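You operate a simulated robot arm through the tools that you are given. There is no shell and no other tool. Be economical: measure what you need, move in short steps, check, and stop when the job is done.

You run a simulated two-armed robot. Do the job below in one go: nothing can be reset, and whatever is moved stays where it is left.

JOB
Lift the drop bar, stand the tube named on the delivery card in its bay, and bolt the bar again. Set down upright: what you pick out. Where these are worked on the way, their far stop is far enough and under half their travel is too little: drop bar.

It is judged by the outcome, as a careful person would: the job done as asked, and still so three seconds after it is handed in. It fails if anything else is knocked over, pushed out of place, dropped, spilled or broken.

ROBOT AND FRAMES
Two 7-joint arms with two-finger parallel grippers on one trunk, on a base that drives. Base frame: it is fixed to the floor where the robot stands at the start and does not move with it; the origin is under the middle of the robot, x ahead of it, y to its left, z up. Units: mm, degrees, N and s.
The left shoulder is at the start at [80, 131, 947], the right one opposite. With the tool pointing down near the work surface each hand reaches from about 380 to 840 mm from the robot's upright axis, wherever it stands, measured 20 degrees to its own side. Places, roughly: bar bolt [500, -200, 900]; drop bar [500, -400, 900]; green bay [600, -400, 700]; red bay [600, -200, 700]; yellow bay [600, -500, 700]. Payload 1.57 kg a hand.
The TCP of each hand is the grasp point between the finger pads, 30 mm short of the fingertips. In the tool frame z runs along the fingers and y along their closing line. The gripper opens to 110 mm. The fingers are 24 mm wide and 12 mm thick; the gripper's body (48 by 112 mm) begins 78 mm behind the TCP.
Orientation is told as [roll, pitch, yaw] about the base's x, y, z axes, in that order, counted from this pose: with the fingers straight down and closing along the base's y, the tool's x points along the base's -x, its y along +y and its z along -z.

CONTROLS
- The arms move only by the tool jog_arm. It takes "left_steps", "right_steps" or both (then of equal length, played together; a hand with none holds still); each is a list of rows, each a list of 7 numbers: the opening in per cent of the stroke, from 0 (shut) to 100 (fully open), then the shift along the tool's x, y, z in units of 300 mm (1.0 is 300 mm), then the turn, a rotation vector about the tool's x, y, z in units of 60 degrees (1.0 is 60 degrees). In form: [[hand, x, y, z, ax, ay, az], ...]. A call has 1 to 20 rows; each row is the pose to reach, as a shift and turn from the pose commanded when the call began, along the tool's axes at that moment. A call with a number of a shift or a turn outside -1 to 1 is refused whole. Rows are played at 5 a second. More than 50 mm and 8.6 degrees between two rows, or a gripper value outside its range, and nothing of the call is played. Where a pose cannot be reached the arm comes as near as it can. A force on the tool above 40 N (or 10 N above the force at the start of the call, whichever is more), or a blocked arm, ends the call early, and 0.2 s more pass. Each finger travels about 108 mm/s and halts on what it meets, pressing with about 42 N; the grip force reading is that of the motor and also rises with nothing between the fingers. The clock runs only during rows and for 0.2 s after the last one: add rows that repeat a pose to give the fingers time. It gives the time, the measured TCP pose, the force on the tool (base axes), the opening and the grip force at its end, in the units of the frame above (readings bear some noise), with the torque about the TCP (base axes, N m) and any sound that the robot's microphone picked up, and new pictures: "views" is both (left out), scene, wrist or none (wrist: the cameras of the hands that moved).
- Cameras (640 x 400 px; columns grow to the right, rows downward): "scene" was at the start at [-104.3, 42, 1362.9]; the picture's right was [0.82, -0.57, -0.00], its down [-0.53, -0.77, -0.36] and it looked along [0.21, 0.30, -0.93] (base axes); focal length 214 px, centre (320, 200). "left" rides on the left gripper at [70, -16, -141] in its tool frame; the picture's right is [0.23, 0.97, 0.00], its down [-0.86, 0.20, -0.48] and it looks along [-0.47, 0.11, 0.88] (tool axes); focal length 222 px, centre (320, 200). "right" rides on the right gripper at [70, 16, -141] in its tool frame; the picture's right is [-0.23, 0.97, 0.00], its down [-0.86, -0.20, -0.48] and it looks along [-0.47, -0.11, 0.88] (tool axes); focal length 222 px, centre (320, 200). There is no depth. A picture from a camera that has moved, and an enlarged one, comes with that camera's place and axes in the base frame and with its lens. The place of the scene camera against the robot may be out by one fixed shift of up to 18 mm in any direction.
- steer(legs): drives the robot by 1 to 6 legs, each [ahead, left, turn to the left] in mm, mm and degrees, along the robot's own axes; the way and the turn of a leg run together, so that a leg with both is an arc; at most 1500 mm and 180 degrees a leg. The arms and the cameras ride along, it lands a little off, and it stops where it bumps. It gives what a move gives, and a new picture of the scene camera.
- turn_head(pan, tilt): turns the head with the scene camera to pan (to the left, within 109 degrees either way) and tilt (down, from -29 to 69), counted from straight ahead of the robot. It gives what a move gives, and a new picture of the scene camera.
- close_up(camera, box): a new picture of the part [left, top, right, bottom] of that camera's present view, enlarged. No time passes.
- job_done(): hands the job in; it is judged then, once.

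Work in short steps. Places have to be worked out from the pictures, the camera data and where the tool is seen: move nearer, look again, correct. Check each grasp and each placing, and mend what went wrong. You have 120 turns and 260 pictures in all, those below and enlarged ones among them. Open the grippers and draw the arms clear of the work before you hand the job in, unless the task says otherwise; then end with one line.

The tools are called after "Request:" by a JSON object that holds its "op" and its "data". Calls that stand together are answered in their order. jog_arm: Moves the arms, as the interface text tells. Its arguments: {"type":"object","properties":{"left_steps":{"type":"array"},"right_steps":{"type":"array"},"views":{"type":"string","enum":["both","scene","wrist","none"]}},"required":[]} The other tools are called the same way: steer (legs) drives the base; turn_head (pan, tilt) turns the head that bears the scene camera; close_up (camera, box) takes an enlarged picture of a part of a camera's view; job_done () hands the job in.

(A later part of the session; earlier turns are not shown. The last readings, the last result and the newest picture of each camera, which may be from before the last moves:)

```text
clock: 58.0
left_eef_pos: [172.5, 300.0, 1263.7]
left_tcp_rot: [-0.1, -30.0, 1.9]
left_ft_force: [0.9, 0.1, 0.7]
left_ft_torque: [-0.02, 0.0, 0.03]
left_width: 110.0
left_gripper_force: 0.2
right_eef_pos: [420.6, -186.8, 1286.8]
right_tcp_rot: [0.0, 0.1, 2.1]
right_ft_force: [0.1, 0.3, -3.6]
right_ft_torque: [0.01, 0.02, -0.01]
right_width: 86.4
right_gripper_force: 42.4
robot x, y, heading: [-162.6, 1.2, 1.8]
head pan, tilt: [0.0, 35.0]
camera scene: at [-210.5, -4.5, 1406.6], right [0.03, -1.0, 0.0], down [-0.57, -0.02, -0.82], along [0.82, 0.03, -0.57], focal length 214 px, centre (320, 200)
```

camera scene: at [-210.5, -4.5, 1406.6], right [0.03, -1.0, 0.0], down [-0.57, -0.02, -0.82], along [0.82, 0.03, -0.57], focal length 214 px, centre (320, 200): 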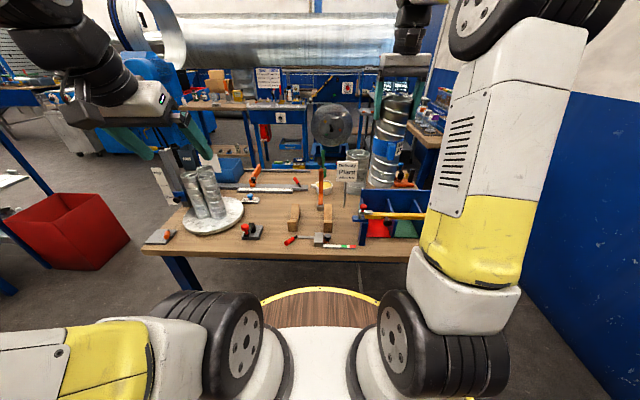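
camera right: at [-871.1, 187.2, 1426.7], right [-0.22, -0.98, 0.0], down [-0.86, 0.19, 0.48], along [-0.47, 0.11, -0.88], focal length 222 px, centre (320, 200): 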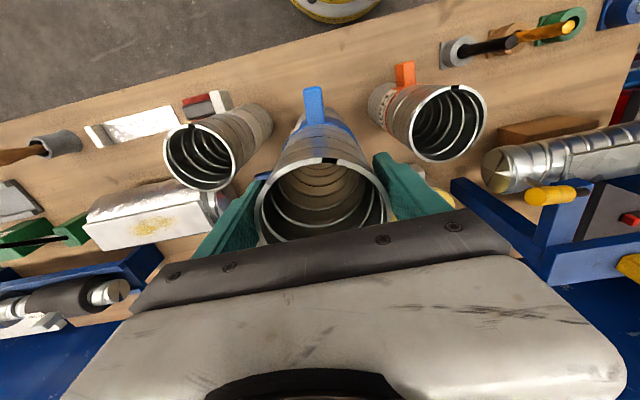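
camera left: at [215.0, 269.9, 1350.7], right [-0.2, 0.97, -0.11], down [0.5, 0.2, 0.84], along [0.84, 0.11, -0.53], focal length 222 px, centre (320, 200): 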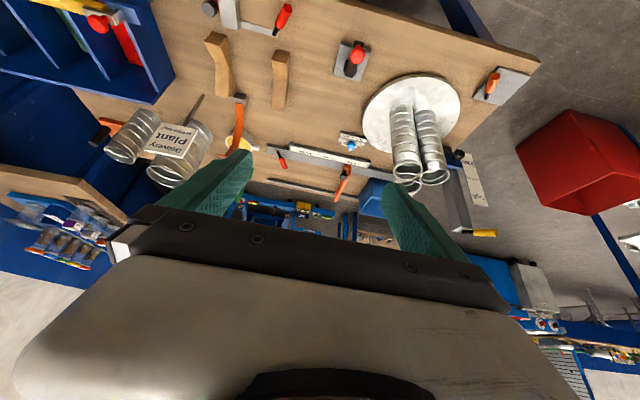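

The table stands as before. I move right to be in front of the rack, and look at the rack, bolt and bar.

Request:
{"op": "steer", "data": {"legs": [[0, 0, -1.9], [0, -330, 0]]}}

Request:
{"op": "turn_head", "data": {"pan": 0, "tilt": 42}}

```text
clock: 60.6
left_eef_pos: [182.6, -42.2, 1263.8]
left_tcp_rot: [0.0, -30.0, 0.2]
left_ft_force: [0.6, -0.1, 0.3]
left_ft_torque: [0.0, 0.03, 0.01]
left_width: 110.2
left_gripper_force: 0.0
right_eef_pos: [415.3, -537.1, 1286.4]
right_tcp_rot: [-0.1, 0.1, 0.3]
right_ft_force: [0.1, 0.3, -2.9]
right_ft_torque: [-0.01, 0.02, 0.02]
right_width: 86.1
right_gripper_force: 42.1
robot x, y, heading: [-162.9, -332.8, -0.1]
head pan, tilt: [0.0, 35.0]
camera scene: at [-209.8, -333.8, 1406.6], right [0.0, -1.0, 0.0], down [-0.57, 0.0, -0.82], along [0.82, 0.0, -0.57], focal length 214 px, centre (320, 200)
```

scene: 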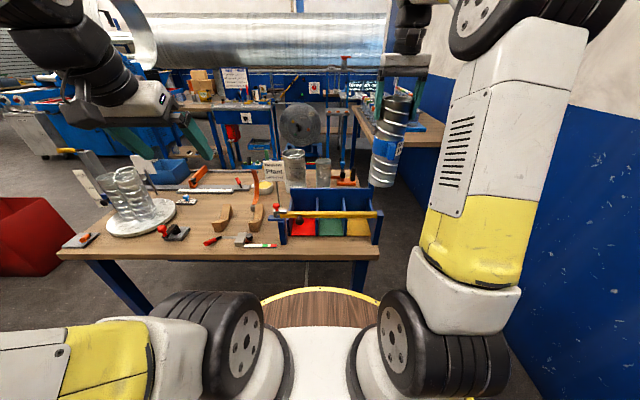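

```text
clock: 61.3
left_eef_pos: [182.3, -42.3, 1263.5]
left_tcp_rot: [0.1, -30.0, 0.1]
left_ft_force: [0.3, -0.4, -0.5]
left_ft_torque: [-0.02, -0.03, 0.02]
left_width: 110.1
left_gripper_force: 0.1
right_eef_pos: [416.7, -536.5, 1285.7]
right_tcp_rot: [0.0, 0.1, 0.1]
right_ft_force: [-0.6, -0.7, -3.5]
right_ft_torque: [-0.01, 0.04, 0.0]
right_width: 86.5
right_gripper_force: 41.9
robot x, y, heading: [-157.9, -331.2, 0.3]
head pan, tilt: [0.0, 42.0]
camera scene: at [-214.2, -333.9, 1396.2], right [0.0, -1.0, 0.0], down [-0.67, 0.0, -0.74], along [0.74, 0.0, -0.67], focal length 214 px, centre (320, 200)
```

scene: 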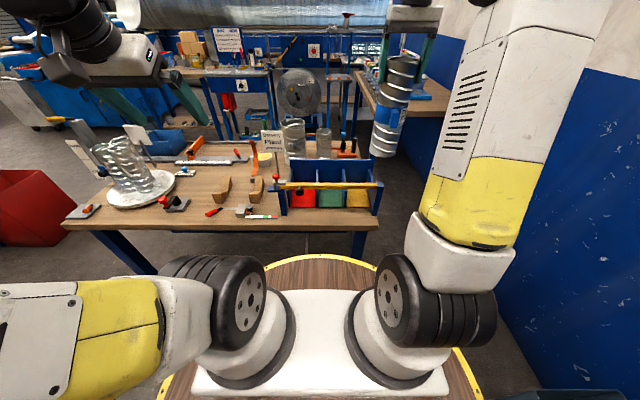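

Request:
{"op": "close_up", "data": {"camera": "scene", "box": [260, 150, 400, 240]}}

```text
4.44 times, centred on (330, 195) of scene
camera zoom: at [-214.2, -333.9, 1396.2], right [0.0, -1.0, 0.0], down [-0.67, 0.0, -0.74], along [0.74, 0.0, -0.67], focal length 953 px, centre (276, 222)
```

zoom: 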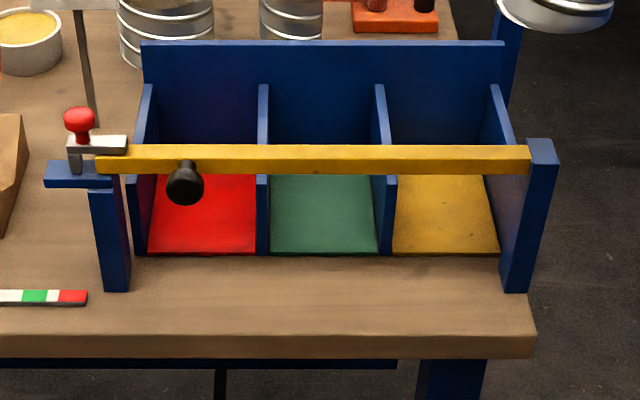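

Measured: bolt knob ≈ [486, -156, 882], bar at z ≈ 841 and x ≈ 487 from y -166 to the hinge at -575, table z ≈ 680, yellow bay centre y ≈ -517. I bring the left hand near the bolt, pointing down, to look closely.

Request:
{"op": "jog_arm", "data": {"left_steps": [[60, -0.059, -0.045, 0.1125, 0, 0.0625, 0], [60, -0.118, -0.09, 0.225, 0, 0.125, 0], [60, -0.177, -0.135, 0.3375, 0, 0.1875, 0], [60, -0.2365, -0.18, 0.45, 0, 0.25, 0], [60, -0.296, -0.225, 0.5625, 0, 0.3125, 0], [60, -0.355, -0.27, 0.675, 0, 0.375, 0], [60, -0.414, -0.315, 0.7875, 0, 0.4375, 0], [60, -0.473, -0.36, 0.9, 0, 0.5, 0], [60, -0.473, -0.36, 0.9, 0, 0.5, 0]]}}

Request:
{"op": "close_up", "data": {"camera": "left", "box": [140, 50, 400, 230]}}

```text
clock: 63.3
left_eef_pos: [438.5, -149.4, 1101.9]
left_tcp_rot: [0.0, 0.0, 0.1]
left_ft_force: [-0.2, -0.1, -0.1]
left_ft_torque: [0.0, -0.01, -0.05]
left_width: 65.8
left_gripper_force: 0.1
right_eef_pos: [416.5, -535.8, 1285.3]
right_tcp_rot: [0.0, 0.1, 0.2]
right_ft_force: [0.1, -0.4, -3.2]
right_ft_torque: [0.0, 0.01, -0.01]
right_width: 86.3
right_gripper_force: 41.9
robot x, y, heading: [-157.8, -332.7, 0.2]
head pan, tilt: [0.0, 42.0]
camera scene: at [-214.0, -334.0, 1396.1], right [0.0, -1.0, 0.0], down [-0.67, 0.0, -0.74], along [0.74, 0.0, -0.67], focal length 214 px, centre (320, 200)
camera left: at [371.1, -167.0, 1242.7], right [-0.23, 0.97, 0.0], down [0.85, 0.2, 0.48], along [0.47, 0.11, -0.88], focal length 222 px, centre (320, 200)
```

scene: 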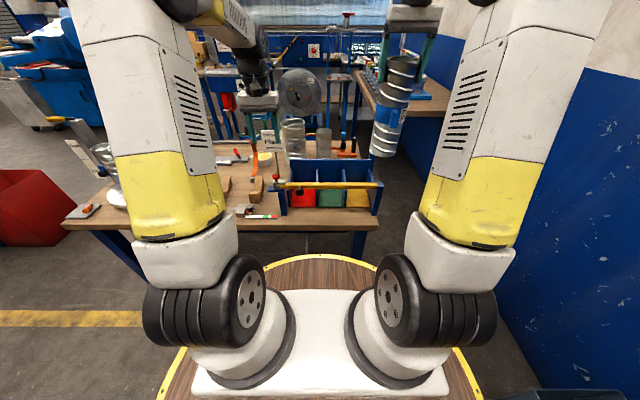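
left: 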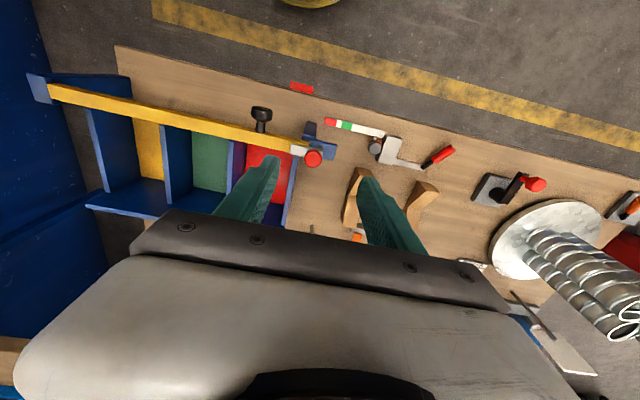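

```text
2.22 times, centred on (270, 140) of left
camera zoom: at [371.1, -167.0, 1242.7], right [-0.23, 0.97, 0.0], down [0.85, 0.2, 0.48], along [0.47, 0.11, -0.88], focal length 494 px, centre (431, 333)
```

zoom: 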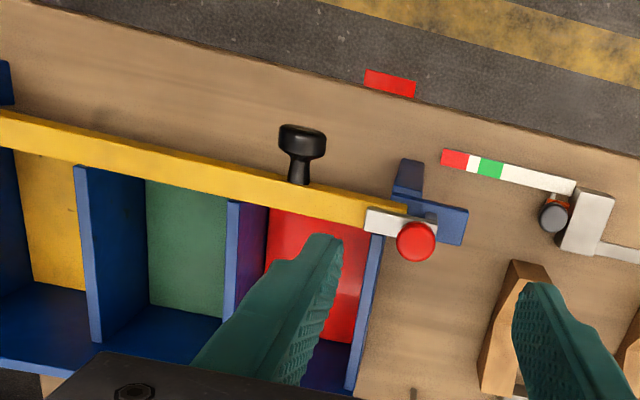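

Bolt: a grey slide on the bracket overlapping the bar end, with a red knob at ≈ [488, -152]. It should slide toward +y. I lower the left hand above the knob to look closer.

Request:
{"op": "jog_arm", "data": {"left_steps": [[60, -0.08, -0.005, 0.1, 0, 0, 0], [60, -0.165, -0.01, 0.2, 0, 0, 0], [60, -0.165, -0.01, 0.33, 0, 0, 0], [60, -0.165, -0.01, 0.43, 0, 0, 0], [60, -0.165, -0.01, 0.43, 0, 0, 0]]}}

Request:
{"op": "close_up", "data": {"camera": "scene", "box": [230, 150, 350, 220]}}

Request:
{"op": "close_up", "data": {"camera": "left", "box": [200, 80, 440, 230]}}

```text
clock: 64.5
left_eef_pos: [489.3, -152.7, 970.7]
left_tcp_rot: [0.0, 0.0, 0.0]
left_ft_force: [-0.3, 0.7, -0.1]
left_ft_torque: [-0.03, 0.01, -0.04]
left_width: 66.0
left_gripper_force: 0.1
right_eef_pos: [415.7, -536.8, 1286.1]
right_tcp_rot: [0.0, 0.1, 0.2]
right_ft_force: [0.0, 0.1, -2.5]
right_ft_torque: [-0.05, 0.05, 0.0]
right_width: 86.5
right_gripper_force: 42.0
robot x, y, heading: [-159.9, -331.8, 0.2]
head pan, tilt: [0.0, 42.0]
camera scene: at [-214.1, -334.0, 1396.1], right [0.0, -1.0, 0.0], down [-0.67, 0.0, -0.74], along [0.74, 0.0, -0.67], focal length 214 px, centre (320, 200)
camera left: at [421.7, -169.8, 1112.6], right [-0.23, 0.97, 0.0], down [0.85, 0.2, 0.48], along [0.47, 0.11, -0.88], focal length 222 px, centre (320, 200)
```

scene: 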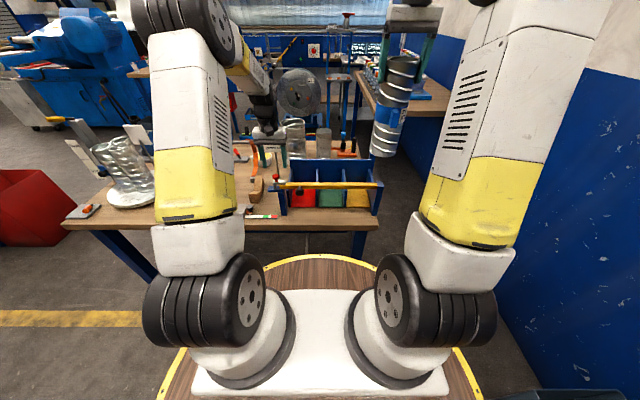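
left: 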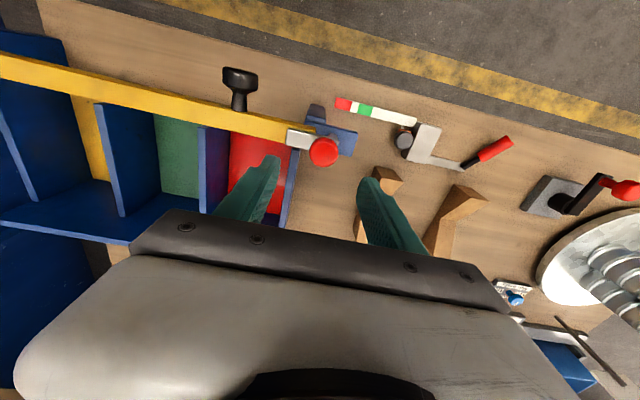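

```text
5.33 times, centred on (290, 185) of scene
camera zoom: at [-214.1, -334.0, 1396.1], right [0.0, -1.0, 0.0], down [-0.67, 0.0, -0.74], along [0.74, 0.0, -0.67], focal length 1144 px, centre (480, 280)
```

zoom: 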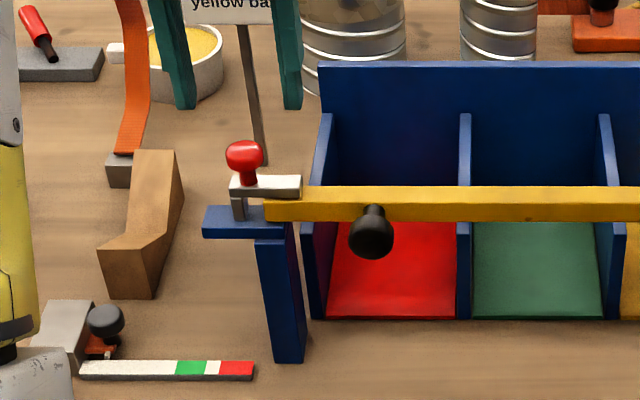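

```text
2.67 times, centred on (320, 155) of left
camera zoom: at [421.7, -169.8, 1112.6], right [-0.23, 0.97, 0.0], down [0.85, 0.2, 0.48], along [0.47, 0.11, -0.88], focal length 592 px, centre (320, 320)
```

zoom: 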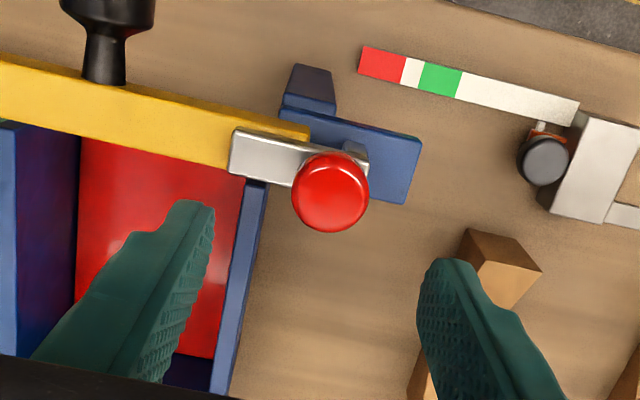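

Calibrated with the finger images: knob head at ≈ [488, -150, 887], about 29 mm wide, plate top ≈ 866. I lower to TCP z 904 and grip the knob.

Request:
{"op": "jog_arm", "data": {"left_steps": [[60, 0, 0.007, 0.11, 0, 0, 0], [60, 0, 0.007, 0.2, 0, 0, 0], [60, 0, 0.007, 0.222, 0, 0, 0], [60, 0, 0.007, 0.222, 0, 0, 0], [15, 0, 0.007, 0.222, 0, 0, 0], [15, 0, 0.007, 0.222, 0, 0, 0], [15, 0, 0.007, 0.222, 0, 0, 0]]}}

Request:
{"op": "close_up", "data": {"camera": "scene", "box": [230, 150, 350, 220]}}

```text
clock: 65.3
left_eef_pos: [491.2, -150.4, 911.4]
left_tcp_rot: [-0.1, -0.3, 0.2]
left_ft_force: [-6.9, 0.9, 13.3]
left_ft_torque: [-0.44, 0.29, -0.18]
left_width: 65.4
left_gripper_force: 0.1
right_eef_pos: [415.1, -537.0, 1285.4]
right_tcp_rot: [0.0, 0.1, 0.1]
right_ft_force: [-0.3, -0.3, -3.4]
right_ft_torque: [0.05, 0.01, 0.02]
right_width: 86.5
right_gripper_force: 42.3
robot x, y, heading: [-159.4, -329.3, 0.3]
head pan, tilt: [0.0, 42.0]
stopped in row 4 (left hand): the force on the tool passed its limit at 45 N (the readings are from after the stop); the commanded pose is now the measured one
camera scene: at [-215.1, -334.1, 1396.1], right [0.0, -1.0, 0.0], down [-0.67, 0.0, -0.74], along [0.74, 0.0, -0.67], focal length 214 px, centre (320, 200)
camera left: at [422.1, -166.7, 1052.1], right [-0.23, 0.97, 0.0], down [0.85, 0.2, 0.48], along [0.47, 0.11, -0.88], focal length 222 px, centre (320, 200)
```

scene: 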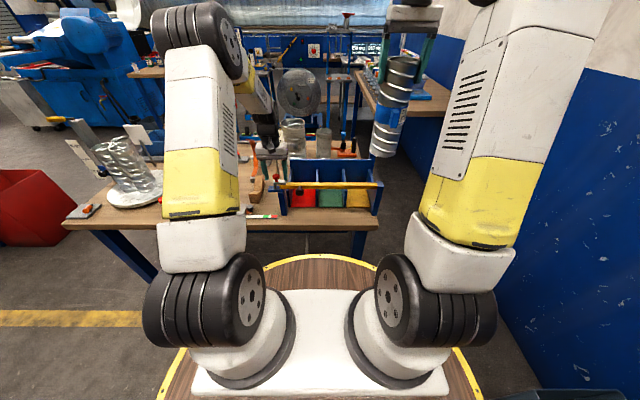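
left: 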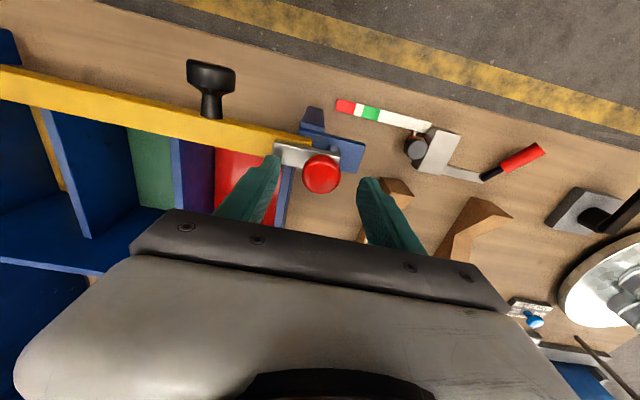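

```text
5.33 times, centred on (290, 185) of scene
camera zoom: at [-215.1, -334.1, 1396.1], right [0.0, -1.0, 0.0], down [-0.67, 0.0, -0.74], along [0.74, 0.0, -0.67], focal length 1144 px, centre (480, 280)
```

zoom: 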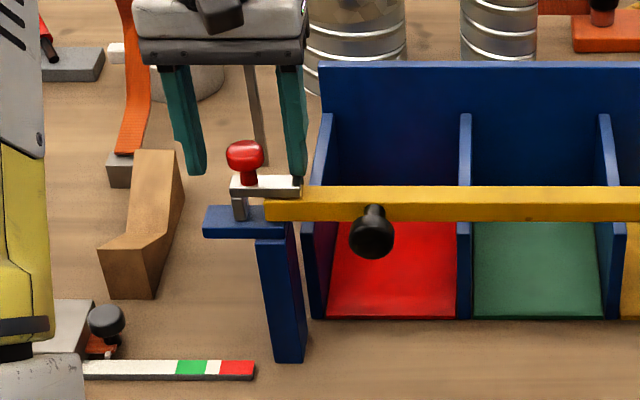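

The finger touched the bolt plate: its top is at ≈ 881, so the knob is higher and nearer: ≈ [482, -152, 900]. I raise 7 mm, shift 9 mm back, and grip.

Request:
{"op": "jog_arm", "data": {"left_steps": [[60, 0, 0, -0.023, 0, 0, 0], [60, 0.03, -0.005, -0.023, 0, 0, 0], [60, 0.03, -0.005, -0.023, 0, 0, 0], [15, 0.03, -0.005, -0.023, 0, 0, 0], [15, 0.03, -0.005, -0.023, 0, 0, 0], [15, 0.03, -0.005, -0.023, 0, 0, 0]]}}

Request:
{"op": "close_up", "data": {"camera": "scene", "box": [230, 150, 350, 220]}}

```text
clock: 66.7
left_eef_pos: [482.5, -152.4, 916.1]
left_tcp_rot: [0.0, -0.3, 0.3]
left_ft_force: [0.9, 1.3, -1.0]
left_ft_torque: [-0.03, -0.08, -0.01]
left_width: 26.8
left_gripper_force: 37.3
right_eef_pos: [415.2, -535.9, 1287.4]
right_tcp_rot: [0.0, 0.1, 0.3]
right_ft_force: [-0.3, -0.5, -2.9]
right_ft_torque: [-0.02, 0.0, 0.01]
right_width: 86.5
right_gripper_force: 42.2
robot x, y, heading: [-161.9, -334.2, 0.1]
head pan, tilt: [0.0, 42.0]
camera scene: at [-214.2, -333.9, 1396.1], right [0.0, -1.0, 0.0], down [-0.67, 0.0, -0.74], along [0.74, 0.0, -0.67], focal length 214 px, centre (320, 200)
camera left: at [413.5, -168.5, 1057.7], right [-0.23, 0.97, 0.0], down [0.85, 0.2, 0.48], along [0.47, 0.11, -0.88], focal length 222 px, centre (320, 200)
```

scene: 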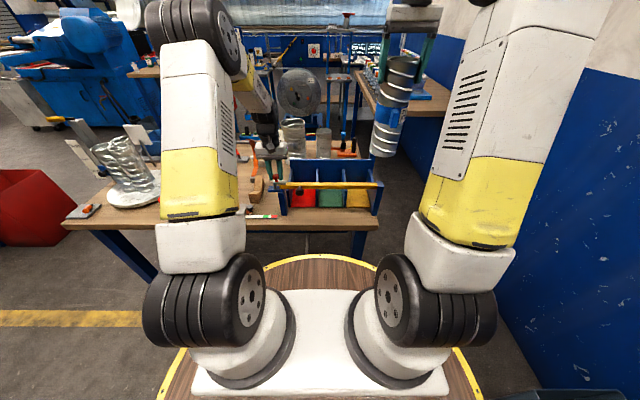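
left: 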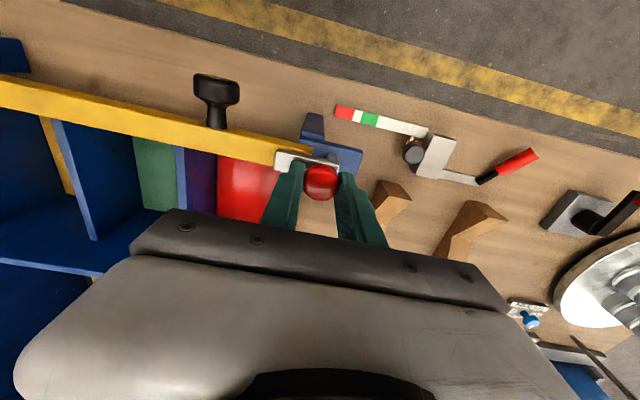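

```text
5.33 times, centred on (290, 185) of scene
camera zoom: at [-214.2, -333.9, 1396.1], right [0.0, -1.0, 0.0], down [-0.67, 0.0, -0.74], along [0.74, 0.0, -0.67], focal length 1144 px, centre (480, 280)
```

zoom: 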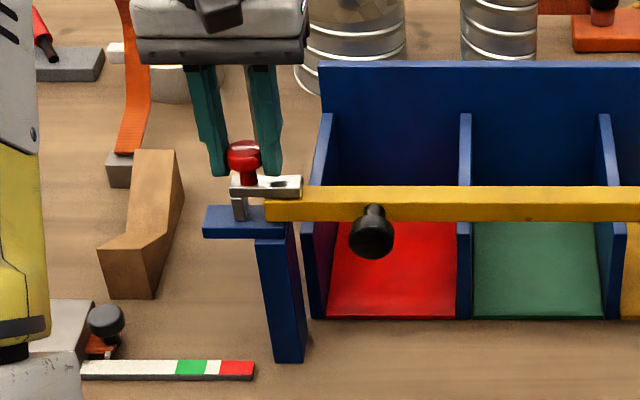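

Knob gripped (27 mm). I pull it gently toward +y to test the slide.

Request:
{"op": "jog_arm", "data": {"left_steps": [[15, 0, 0.02, 0, 0, 0, 0], [15, 0, 0.04, 0, 0, 0, 0], [15, 0, 0.06, 0, 0, 0, 0], [15, 0, 0.08, 0, 0, 0, 0], [15, 0, 0.1, 0, 0, 0, 0]]}}

Request:
{"op": "close_up", "data": {"camera": "scene", "box": [230, 150, 350, 220]}}

```text
clock: 67.9
left_eef_pos: [483.1, -120.4, 917.0]
left_tcp_rot: [0.0, -0.3, 0.2]
left_ft_force: [-0.2, -0.7, -1.1]
left_ft_torque: [-0.05, 0.02, -0.06]
left_width: 27.0
left_gripper_force: 37.5
right_eef_pos: [415.0, -536.4, 1286.4]
right_tcp_rot: [-0.1, 0.1, 0.2]
right_ft_force: [-0.8, -0.1, -2.9]
right_ft_torque: [0.0, -0.01, 0.01]
right_width: 86.7
right_gripper_force: 41.9
robot x, y, heading: [-159.4, -329.6, 0.2]
head pan, tilt: [0.0, 42.0]
camera scene: at [-214.2, -334.0, 1396.1], right [0.0, -1.0, 0.0], down [-0.67, 0.0, -0.74], along [0.74, 0.0, -0.67], focal length 214 px, centre (320, 200)
camera left: at [413.6, -138.0, 1057.7], right [-0.23, 0.97, 0.0], down [0.85, 0.2, 0.48], along [0.47, 0.11, -0.88], focal length 222 px, centre (320, 200)
```

scene: 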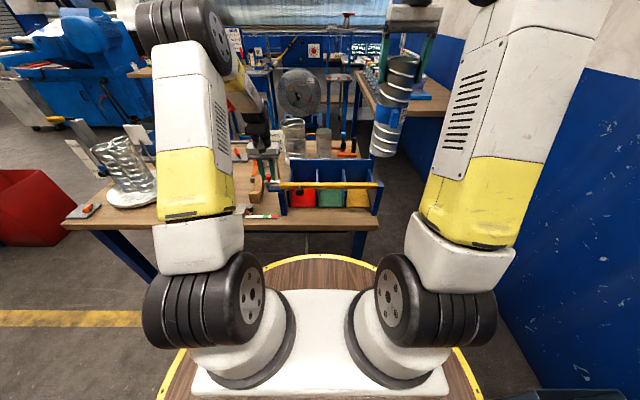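
left: 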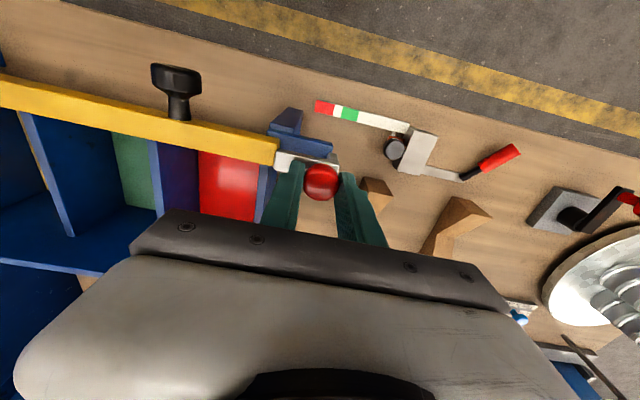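

```text
5.33 times, centred on (290, 185) of scene
camera zoom: at [-214.2, -334.0, 1396.1], right [0.0, -1.0, 0.0], down [-0.67, 0.0, -0.74], along [0.74, 0.0, -0.67], focal length 1144 px, centre (480, 280)
```

zoom: 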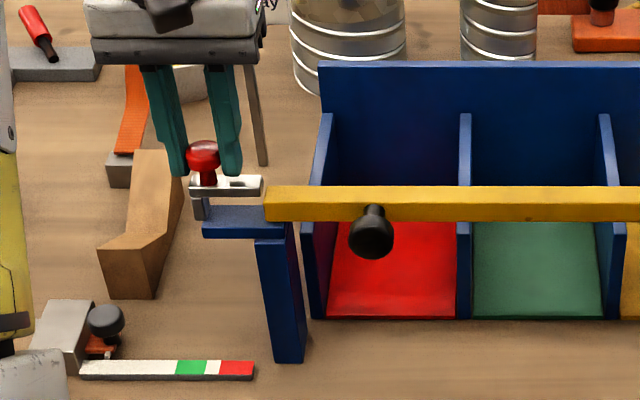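

The bolt slides freely and is just clear of the bar after 30 mm. I continue to its stop.

Request:
{"op": "jog_arm", "data": {"left_steps": [[15, 0, 0.015, 0, 0, 0, 0], [15, 0, 0.03, 0, 0, 0, 0], [15, 0, 0.045, 0, 0, 0, 0], [15, 0, 0.06, 0, 0, 0, 0]], "views": "wrist"}}

Request:
{"op": "close_up", "data": {"camera": "scene", "box": [230, 150, 350, 220]}}

```text
clock: 68.9
left_eef_pos: [482.7, -116.7, 916.4]
left_tcp_rot: [-0.7, -0.1, -0.5]
left_ft_force: [-2.3, -7.8, 3.9]
left_ft_torque: [-0.22, -0.06, 0.01]
left_width: 26.9
left_gripper_force: 37.9
right_eef_pos: [414.8, -537.8, 1284.5]
right_tcp_rot: [0.0, 0.2, 0.0]
right_ft_force: [-1.5, -0.6, -3.9]
right_ft_torque: [0.0, 0.0, -0.02]
right_width: 86.5
right_gripper_force: 42.0
robot x, y, heading: [-160.3, -332.3, 0.0]
head pan, tilt: [0.0, 42.0]
stopped in row 4 (left hand): the force on the tool passed its limit at 44 N (the readings are from after the stop); the commanded pose is now the measured one
camera left: at [413.6, -130.6, 1057.8], right [-0.22, 0.98, -0.01], down [0.86, 0.2, 0.48], along [0.47, 0.1, -0.88], focal length 222 px, centre (320, 200)
```

left: 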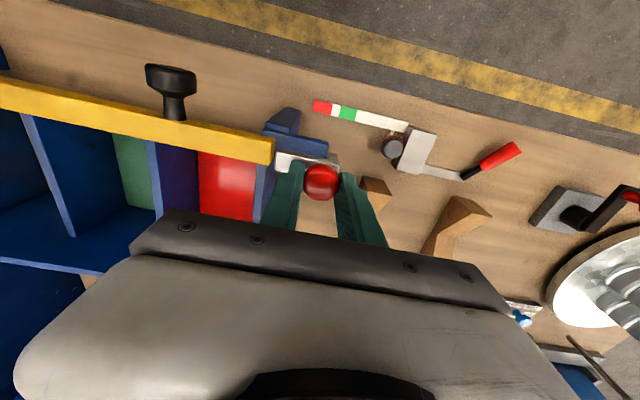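

```text
5.33 times, centred on (290, 185) of scene
camera zoom: at [-214.6, -334.8, 1396.1], right [0.0, -1.0, 0.0], down [-0.67, 0.0, -0.74], along [0.74, 0.0, -0.67], focal length 1144 px, centre (480, 280)
```

zoom: 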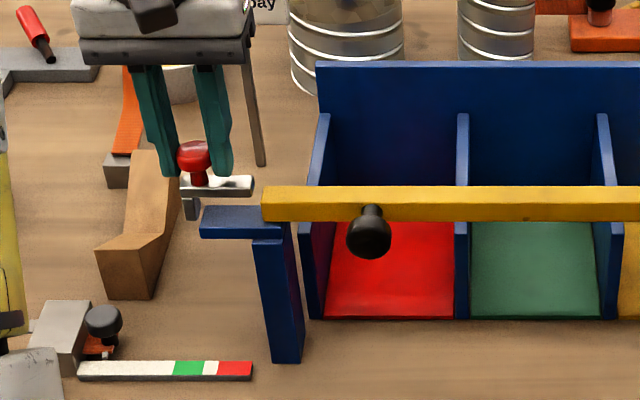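

The bolt is at its stop, fully withdrawn. I open the left hand and raise it clear, while drawing the right hand with the tube back and to the right, out of the bar's swing.

Request:
{"op": "jog_arm", "data": {"left_steps": [[50, 0, 0, 0, 0, 0, 0], [50, 0, 0, 0, 0, 0, 0], [50, 0, 0, -0.1, 0, 0, 0], [50, 0, 0, -0.2, 0, 0, 0], [50, 0.1, 0, -0.3, 0, 0, 0], [50, 0.2, 0, -0.4, 0, 0, 0], [50, 0.3, 0, -0.45, 0, 0, 0]], "right_steps": [[50, 0.1, -0.1, 0, 0, 0, 0], [50, 0.2, -0.2, 0, 0, 0, 0], [50, 0.3, -0.3, 0, 0, 0, 0], [50, 0.4, -0.4, 0, 0, 0, 0], [50, 0.5, -0.5, 0, 0, 0, 0], [50, 0.6, -0.6, 0, 0, 0, 0], [50, 0.65, -0.65, 0, 0, 0, 0]], "views": "scene"}}

Request:
{"op": "steer", "data": {"legs": [[0, -120, 0]]}}

Request:
{"op": "close_up", "data": {"camera": "scene", "box": [220, 140, 380, 240]}}

```text
clock: 70.5
left_eef_pos: [393.3, -114.0, 1049.3]
left_tcp_rot: [-0.6, -0.1, -0.4]
left_ft_force: [-0.8, 0.0, -0.4]
left_ft_torque: [0.04, 0.04, -0.04]
left_width: 55.1
left_gripper_force: 0.0
right_eef_pos: [219.1, -734.6, 1286.1]
right_tcp_rot: [0.0, 0.0, 0.0]
right_ft_force: [0.8, 0.4, -4.0]
right_ft_torque: [0.0, 0.01, 0.0]
right_width: 86.3
right_gripper_force: 42.1
robot x, y, heading: [-164.2, -326.8, 0.0]
head pan, tilt: [0.0, 42.0]
camera scene: at [-214.0, -334.3, 1396.1], right [0.0, -1.0, 0.0], down [-0.67, 0.0, -0.74], along [0.74, 0.0, -0.67], focal length 214 px, centre (320, 200)
```

scene: 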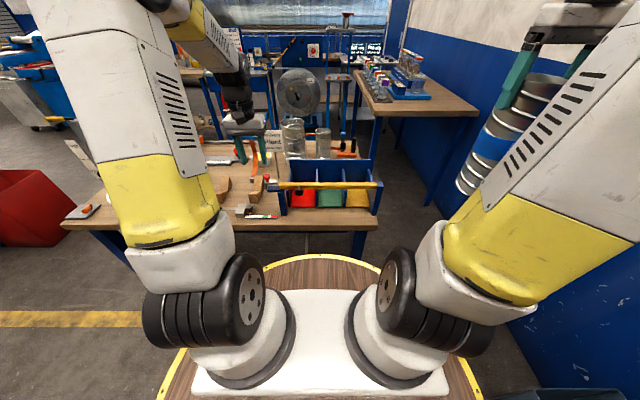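

```text
clock: 71.8
left_eef_pos: [394.1, -237.1, 1050.4]
left_tcp_rot: [-0.5, -0.3, -0.4]
left_ft_force: [0.5, 0.2, 0.8]
left_ft_torque: [-0.02, -0.01, -0.03]
left_width: 54.9
left_gripper_force: 0.1
right_eef_pos: [218.6, -858.3, 1286.0]
right_tcp_rot: [-0.1, 0.1, -0.1]
right_ft_force: [-0.5, 0.2, -3.3]
right_ft_torque: [0.01, 0.0, 0.0]
right_width: 86.4
right_gripper_force: 41.8
robot x, y, heading: [-162.8, -449.8, 0.1]
head pan, tilt: [0.0, 42.0]
camera scene: at [-214.3, -456.4, 1396.1], right [0.0, -1.0, 0.0], down [-0.67, 0.0, -0.74], along [0.74, 0.0, -0.67], focal length 214 px, centre (320, 200)
```

scene: 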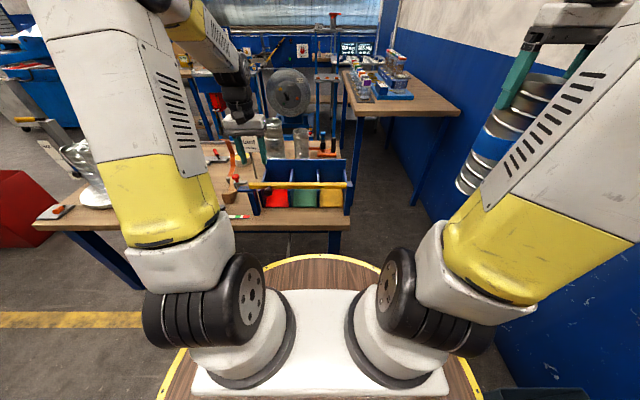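

```text
4.00 times, centred on (300, 190) of scene
camera zoom: at [-214.3, -456.4, 1396.1], right [0.0, -1.0, 0.0], down [-0.67, 0.0, -0.74], along [0.74, 0.0, -0.67], focal length 858 px, centre (400, 240)
```

zoom: 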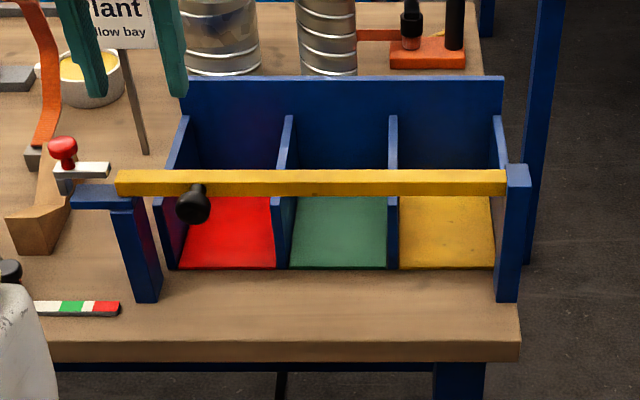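

Bar: x ≈ 467–489, z ≈ 857, knob head ≈ [442, -247, 857], hinge near y ≈ -570. I'll grip the black knob with the left hand pointing forward; first I pitch the hand 60° while withdrawing.

Request:
{"op": "jog_arm", "data": {"left_steps": [[55, 0.03, -0.004, 0.05, 0, -0.125, 0], [55, 0.06, -0.008, 0.1, 0, -0.25, 0], [55, 0.09, -0.012, 0.15, 0, -0.375, 0], [55, 0.12, -0.016, 0.2, 0, -0.5, 0], [55, 0.15, -0.02, 0.25, 0, -0.625, 0], [55, 0.18, -0.024, 0.3, 0, -0.75, 0], [55, 0.2, -0.028, 0.35, 0, -0.875, 0], [55, 0.213, -0.033, 0.4, 0, -1, 0], [55, 0.213, -0.033, 0.4, 0, -1, 0]]}}

```text
clock: 73.8
left_eef_pos: [403.2, -228.4, 913.7]
left_tcp_rot: [-1.2, -60.1, 0.7]
left_ft_force: [-0.4, 0.3, -0.2]
left_ft_torque: [-0.01, -0.01, -0.01]
left_width: 60.4
left_gripper_force: 0.0
left hand out of reach, approached as far as the arm can: row 6, 7, 8, 9
right_eef_pos: [217.5, -858.5, 1285.7]
right_tcp_rot: [0.0, 0.1, 0.0]
right_ft_force: [1.2, -0.2, -3.1]
right_ft_torque: [-0.01, 0.04, -0.01]
right_width: 86.6
right_gripper_force: 42.1
robot x, y, heading: [-161.7, -452.2, -0.1]
head pan, tilt: [0.0, 42.0]
camera scene: at [-214.3, -456.5, 1396.1], right [0.0, -1.0, 0.0], down [-0.67, 0.0, -0.74], along [0.74, 0.0, -0.67], focal length 214 px, centre (320, 200)
camera left: at [246.3, -243.0, 924.0], right [-0.11, 0.97, -0.21], down [0.01, 0.21, 0.98], along [0.99, 0.1, -0.03], focal length 222 px, centre (320, 200)
```

scene: 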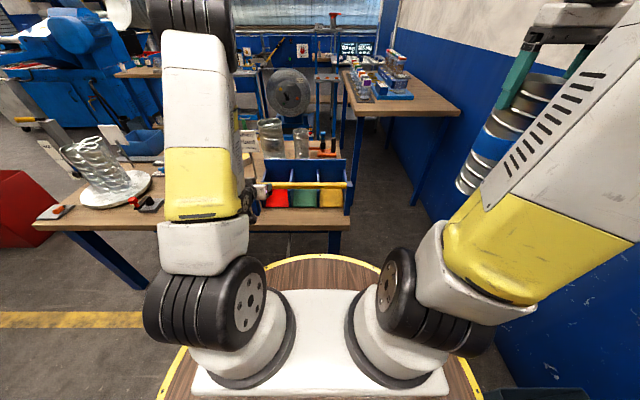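
left: 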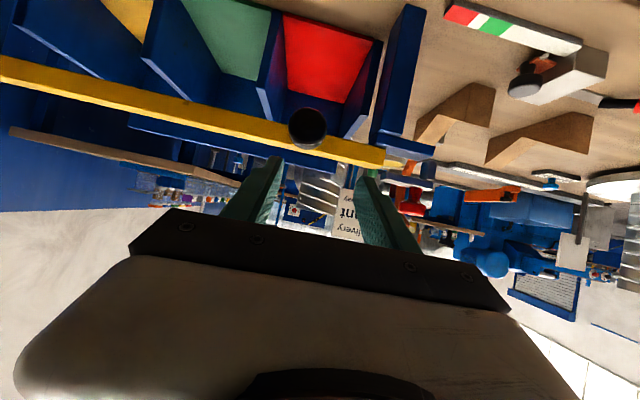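

That pose is too close to the body. I drive back 150 mm so the arm works further ahead; a 60° pitch is enough to grip the knob.

Request:
{"op": "steer", "data": {"legs": [[-150, 0, 0]]}}

Request:
{"op": "close_up", "data": {"camera": "left", "box": [180, 40, 460, 240]}}

```text
clock: 75.2
left_eef_pos: [251.7, -226.6, 914.7]
left_tcp_rot: [-1.2, -60.2, 0.7]
left_ft_force: [-0.6, 0.7, 0.3]
left_ft_torque: [0.0, 0.01, -0.01]
left_width: 60.4
left_gripper_force: 0.0
right_eef_pos: [68.5, -858.5, 1286.4]
right_tcp_rot: [0.0, 0.1, 0.1]
right_ft_force: [0.0, 0.3, -4.5]
right_ft_torque: [0.04, -0.01, 0.0]
right_width: 86.4
right_gripper_force: 42.3
robot x, y, heading: [-310.6, -450.0, 0.2]
head pan, tilt: [0.0, 42.0]
camera scene: at [-364.9, -456.7, 1396.1], right [0.0, -1.0, 0.0], down [-0.67, 0.0, -0.74], along [0.74, 0.0, -0.67], focal length 214 px, centre (320, 200)
```

scene: 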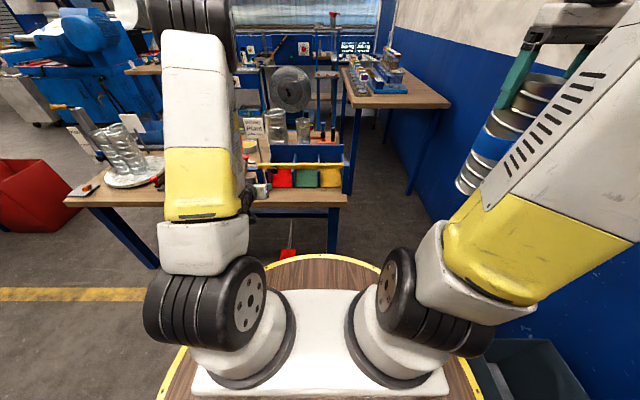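

```text
2.00 times, centred on (320, 140) of left
camera zoom: at [95.5, -242.4, 924.4], right [-0.11, 0.97, -0.21], down [0.01, 0.21, 0.98], along [0.99, 0.1, -0.03], focal length 444 px, centre (320, 320)
```

zoom: 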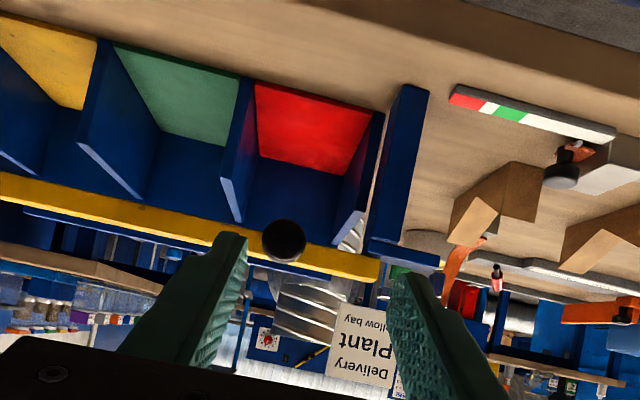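

The wrist view confirms the knob at ≈ [442, -248, 859]. I line up along the tool axis and come near.

Request:
{"op": "jog_arm", "data": {"left_steps": [[60, -0.07, -0.035, 0.14, 0, 0, 0], [60, -0.152, -0.071, 0.28, 0, 0, 0], [60, -0.152, -0.071, 0.42, 0, 0, 0], [60, -0.152, -0.071, 0.45, 0, 0, 0], [60, -0.152, -0.071, 0.45, 0, 0, 0]]}}

Request:
{"op": "close_up", "data": {"camera": "scene", "box": [220, 130, 380, 230]}}

```text
clock: 76.3
left_eef_pos: [391.4, -250.4, 886.8]
left_tcp_rot: [-1.3, -60.2, 0.6]
left_ft_force: [-0.7, 0.6, 0.3]
left_ft_torque: [0.01, -0.01, -0.01]
left_width: 66.0
left_gripper_force: 0.0
right_eef_pos: [68.0, -857.6, 1287.0]
right_tcp_rot: [0.0, 0.0, 0.1]
right_ft_force: [0.1, -0.4, -3.1]
right_ft_torque: [0.01, 0.04, -0.02]
right_width: 86.4
right_gripper_force: 42.1
robot x, y, heading: [-311.9, -457.8, 0.2]
head pan, tilt: [0.0, 42.0]
camera scene: at [-365.0, -456.7, 1396.1], right [0.0, -1.0, 0.0], down [-0.67, 0.0, -0.74], along [0.74, 0.0, -0.67], focal length 214 px, centre (320, 200)
camera left: at [236.0, -265.8, 896.1], right [-0.11, 0.97, -0.21], down [0.01, 0.21, 0.98], along [0.99, 0.1, -0.03], focal length 222 px, centre (320, 200)
```

scene: 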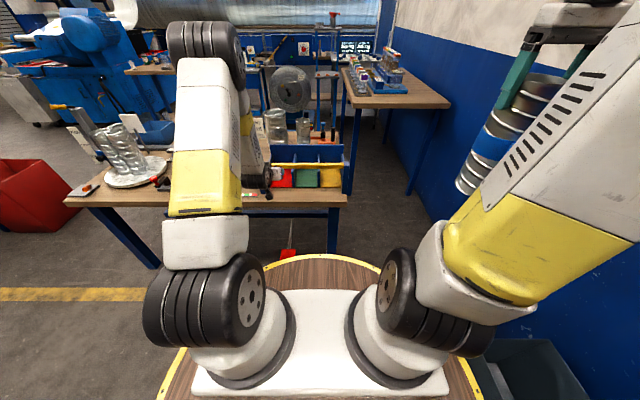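
left: 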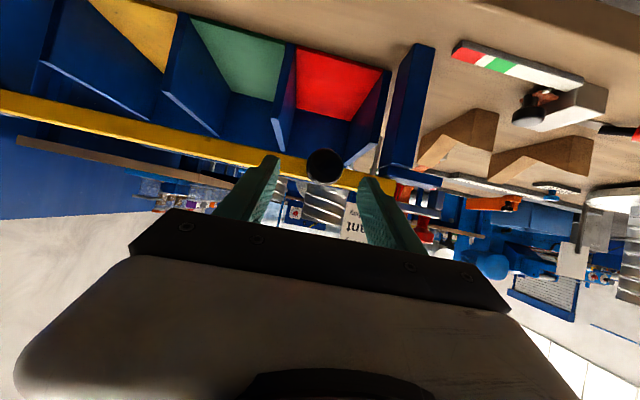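

```text
4.00 times, centred on (300, 180) of scene
camera zoom: at [-365.0, -456.7, 1396.1], right [0.0, -1.0, 0.0], down [-0.67, 0.0, -0.74], along [0.74, 0.0, -0.67], focal length 858 px, centre (400, 280)
```

zoom: 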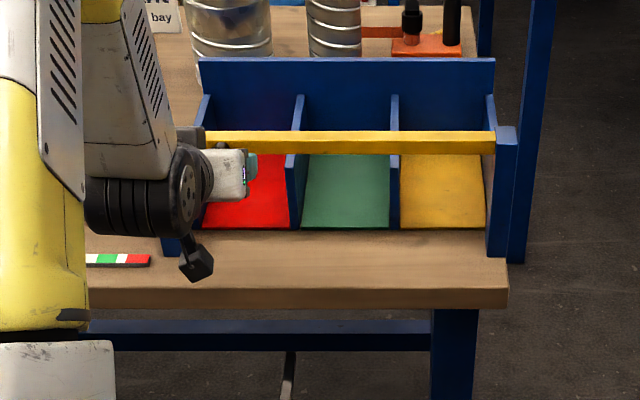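

Knob centred between the fingers. I advance 44 mm along the tool and close on it.

Request:
{"op": "jog_arm", "data": {"left_steps": [[60, 0, 0.003, 0.07, 0, 0, 0], [60, 0, 0.003, 0.145, 0, 0, 0], [60, 0, 0.003, 0.145, 0, 0, 0], [20, 0, 0.003, 0.145, 0, 0, 0], [20, 0, 0.003, 0.145, 0, 0, 0], [20, 0, 0.003, 0.145, 0, 0, 0]], "views": "wrist"}}

```text
clock: 77.8
left_eef_pos: [430.6, -246.6, 864.8]
left_tcp_rot: [-1.2, -60.3, 0.7]
left_ft_force: [4.3, 12.5, -1.7]
left_ft_torque: [0.17, 0.18, 0.3]
left_width: 33.1
left_gripper_force: 41.2
right_eef_pos: [69.3, -858.3, 1286.8]
right_tcp_rot: [0.1, 0.1, 0.1]
right_ft_force: [0.4, -0.5, -2.7]
right_ft_torque: [0.0, 0.06, 0.02]
right_width: 86.6
right_gripper_force: 42.0
robot x, y, heading: [-312.9, -450.6, 0.0]
head pan, tilt: [0.0, 42.0]
camera left: at [273.8, -262.7, 874.7], right [-0.11, 0.97, -0.21], down [0.01, 0.21, 0.98], along [0.99, 0.11, -0.03], focal length 222 px, centre (320, 200)
```

left: 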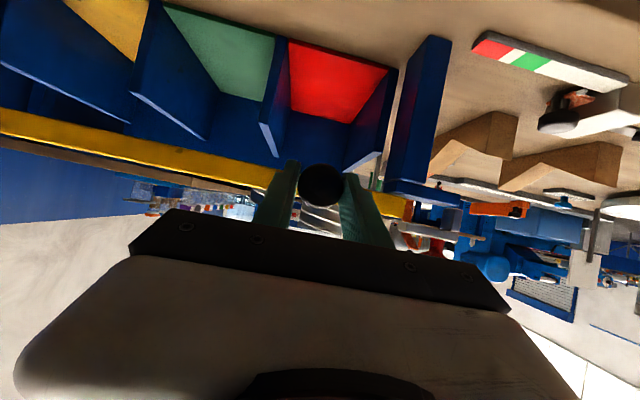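

The knob is gripped. I lift gently through the first 12° of the arc as a test.

Request:
{"op": "jog_arm", "data": {"left_steps": [[20, -0.049, -0.001, -0.028, 0, 0, 0], [20, -0.0975, -0.006, -0.056, 0, 0, 0], [20, -0.146, -0.013, -0.084, 0, 0, 0], [20, -0.194, -0.023, -0.112, 0, 0, 0]], "views": "wrist"}}

Request:
{"op": "close_up", "data": {"camera": "scene", "box": [220, 110, 380, 210]}}

```text
clock: 78.8
left_eef_pos: [429.8, -252.9, 934.6]
left_tcp_rot: [-1.1, -60.4, 0.9]
left_ft_force: [11.2, 21.4, 2.5]
left_ft_torque: [0.22, -0.49, 0.13]
left_width: 32.8
left_gripper_force: 41.4
right_eef_pos: [68.6, -856.9, 1286.9]
right_tcp_rot: [0.0, 0.1, 0.1]
right_ft_force: [-0.2, -0.1, -3.4]
right_ft_torque: [-0.02, 0.01, 0.0]
right_width: 86.3
right_gripper_force: 41.7
robot x, y, heading: [-311.6, -452.9, 0.0]
head pan, tilt: [0.0, 42.0]
camera left: at [273.5, -269.4, 943.3], right [-0.11, 0.97, -0.21], down [0.01, 0.21, 0.98], along [0.99, 0.11, -0.03], focal length 222 px, centre (320, 200)
```

left: 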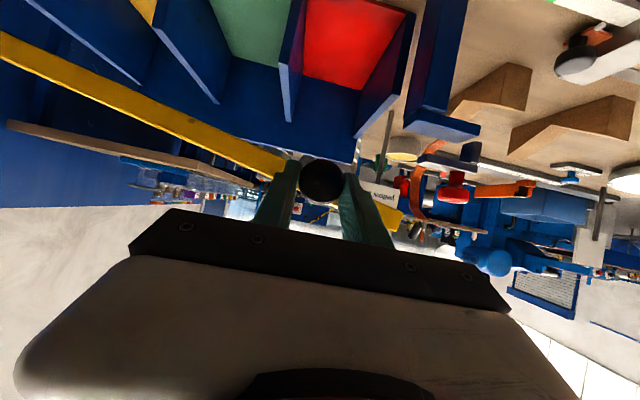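

```text
4.00 times, centred on (300, 160) of scene
camera zoom: at [-364.6, -455.7, 1396.1], right [0.0, -1.0, 0.0], down [-0.67, 0.0, -0.74], along [0.74, 0.0, -0.67], focal length 858 px, centre (400, 360)
```

zoom: 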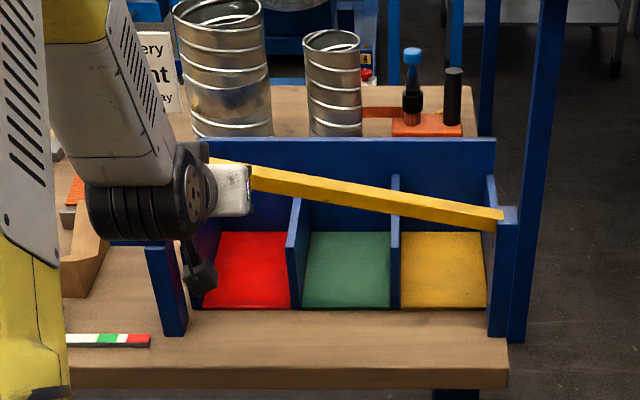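

The bar swings up on its right hinge. The side force says my arc radius is slightly small; I widen it and continue to ~44°.

Request:
{"op": "jog_arm", "data": {"left_steps": [[20, -0.0676, -0.0073, -0.039, 0, 0, 0], [20, -0.1305, -0.031, -0.0753, 0, 0, 0], [20, -0.1917, -0.0597, -0.1107, 0, 0, 0], [20, -0.2512, -0.093, -0.145, 0, 0, 0], [20, -0.3083, -0.131, -0.178, 0, 0, 0], [20, -0.3632, -0.1737, -0.2097, 0, 0, 0], [20, -0.4151, -0.2207, -0.2397, 0, 0, 0], [20, -0.4642, -0.272, -0.268, 0, 0, 0]], "views": "both"}}

```text
clock: 80.5
left_eef_pos: [427.8, -334.2, 1096.3]
left_tcp_rot: [-1.3, -60.4, 0.9]
left_ft_force: [-2.6, 8.8, 5.4]
left_ft_torque: [0.08, -1.12, 0.52]
left_width: 32.9
left_gripper_force: 40.7
right_eef_pos: [67.5, -857.1, 1286.3]
right_tcp_rot: [0.0, 0.0, 0.1]
right_ft_force: [0.0, 0.0, -3.1]
right_ft_torque: [-0.02, 0.02, 0.01]
right_width: 86.2
right_gripper_force: 42.4
robot x, y, heading: [-310.6, -447.9, 0.1]
head pan, tilt: [0.0, 42.0]
camera scene: at [-365.5, -456.1, 1396.1], right [0.0, -1.0, 0.0], down [-0.67, 0.0, -0.74], along [0.74, 0.0, -0.67], focal length 214 px, centre (320, 200)
camera left: at [271.3, -350.7, 1105.3], right [-0.11, 0.97, -0.21], down [0.01, 0.21, 0.98], along [0.99, 0.1, -0.03], focal length 222 px, centre (320, 200)
```

scene: 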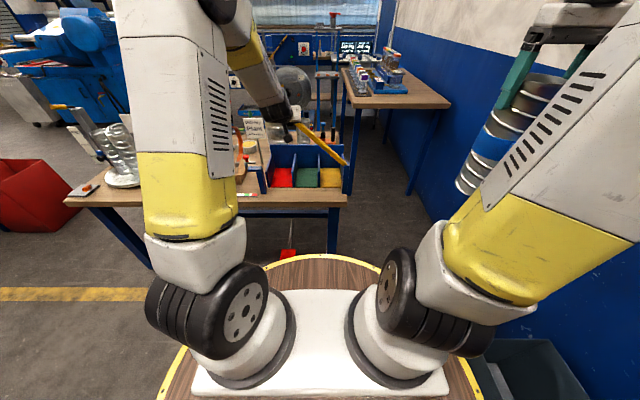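
left: 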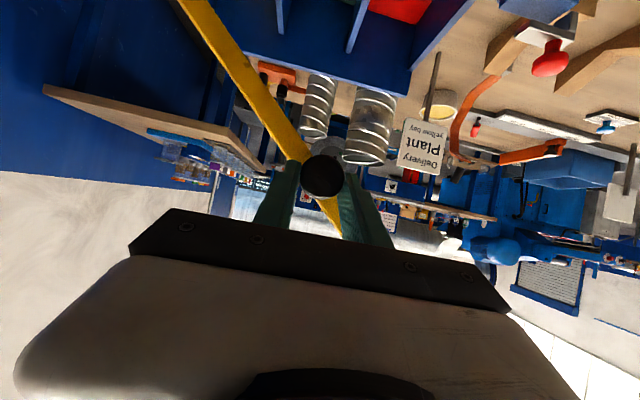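

Smooth. I continue the arc toward 84°, stopping if it reaches its stop.

Request:
{"op": "jog_arm", "data": {"left_steps": [[20, -0.046, -0.055, -0.0265, 0, 0, 0], [20, -0.0886, -0.113, -0.051, 0, 0, 0], [20, -0.127, -0.175, -0.0735, 0, 0, 0], [20, -0.162, -0.24, -0.0937, 0, 0, 0], [20, -0.1934, -0.307, -0.1117, 0, 0, 0], [20, -0.2203, -0.377, -0.1272, 0, 0, 0], [20, -0.2428, -0.448, -0.1402, 0, 0, 0], [20, -0.2613, -0.522, -0.1509, 0, 0, 0], [20, -0.2748, -0.596, -0.1587, 0, 0, 0], [20, -0.2841, -0.672, -0.164, 0, 0, 0]], "views": "both"}}

```text
clock: 82.8
left_eef_pos: [426.2, -536.2, 1195.9]
left_tcp_rot: [-1.1, -60.2, 0.6]
left_ft_force: [-2.0, 0.7, -1.0]
left_ft_torque: [0.57, -0.75, 0.19]
left_width: 33.5
left_gripper_force: 41.0
right_eef_pos: [68.6, -857.1, 1286.6]
right_tcp_rot: [0.0, 0.2, 0.1]
right_ft_force: [-0.8, 0.1, -3.4]
right_ft_torque: [0.0, 0.03, 0.04]
right_width: 86.4
right_gripper_force: 41.8
robot x, y, heading: [-315.6, -454.6, -0.1]
head pan, tilt: [0.0, 42.0]
camera scene: at [-365.2, -456.6, 1396.1], right [0.0, -1.0, 0.0], down [-0.67, 0.0, -0.74], along [0.74, 0.0, -0.67], focal length 214 px, centre (320, 200)
camera left: at [271.0, -551.7, 1205.8], right [-0.11, 0.97, -0.21], down [0.01, 0.21, 0.98], along [0.99, 0.1, -0.03], focal length 222 px, centre (320, 200)
```

scene: 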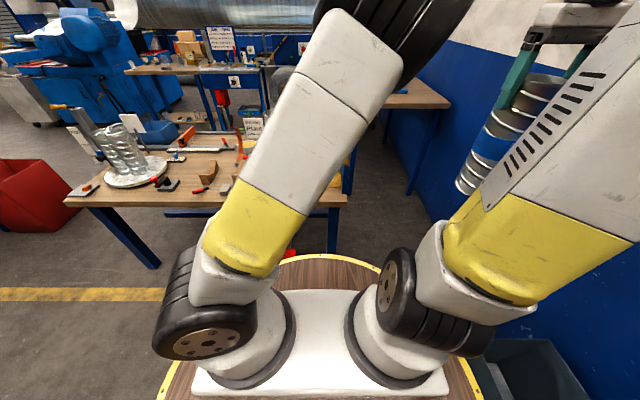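
left: 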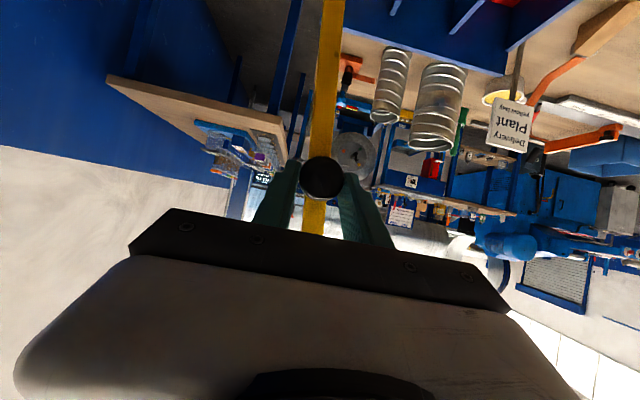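

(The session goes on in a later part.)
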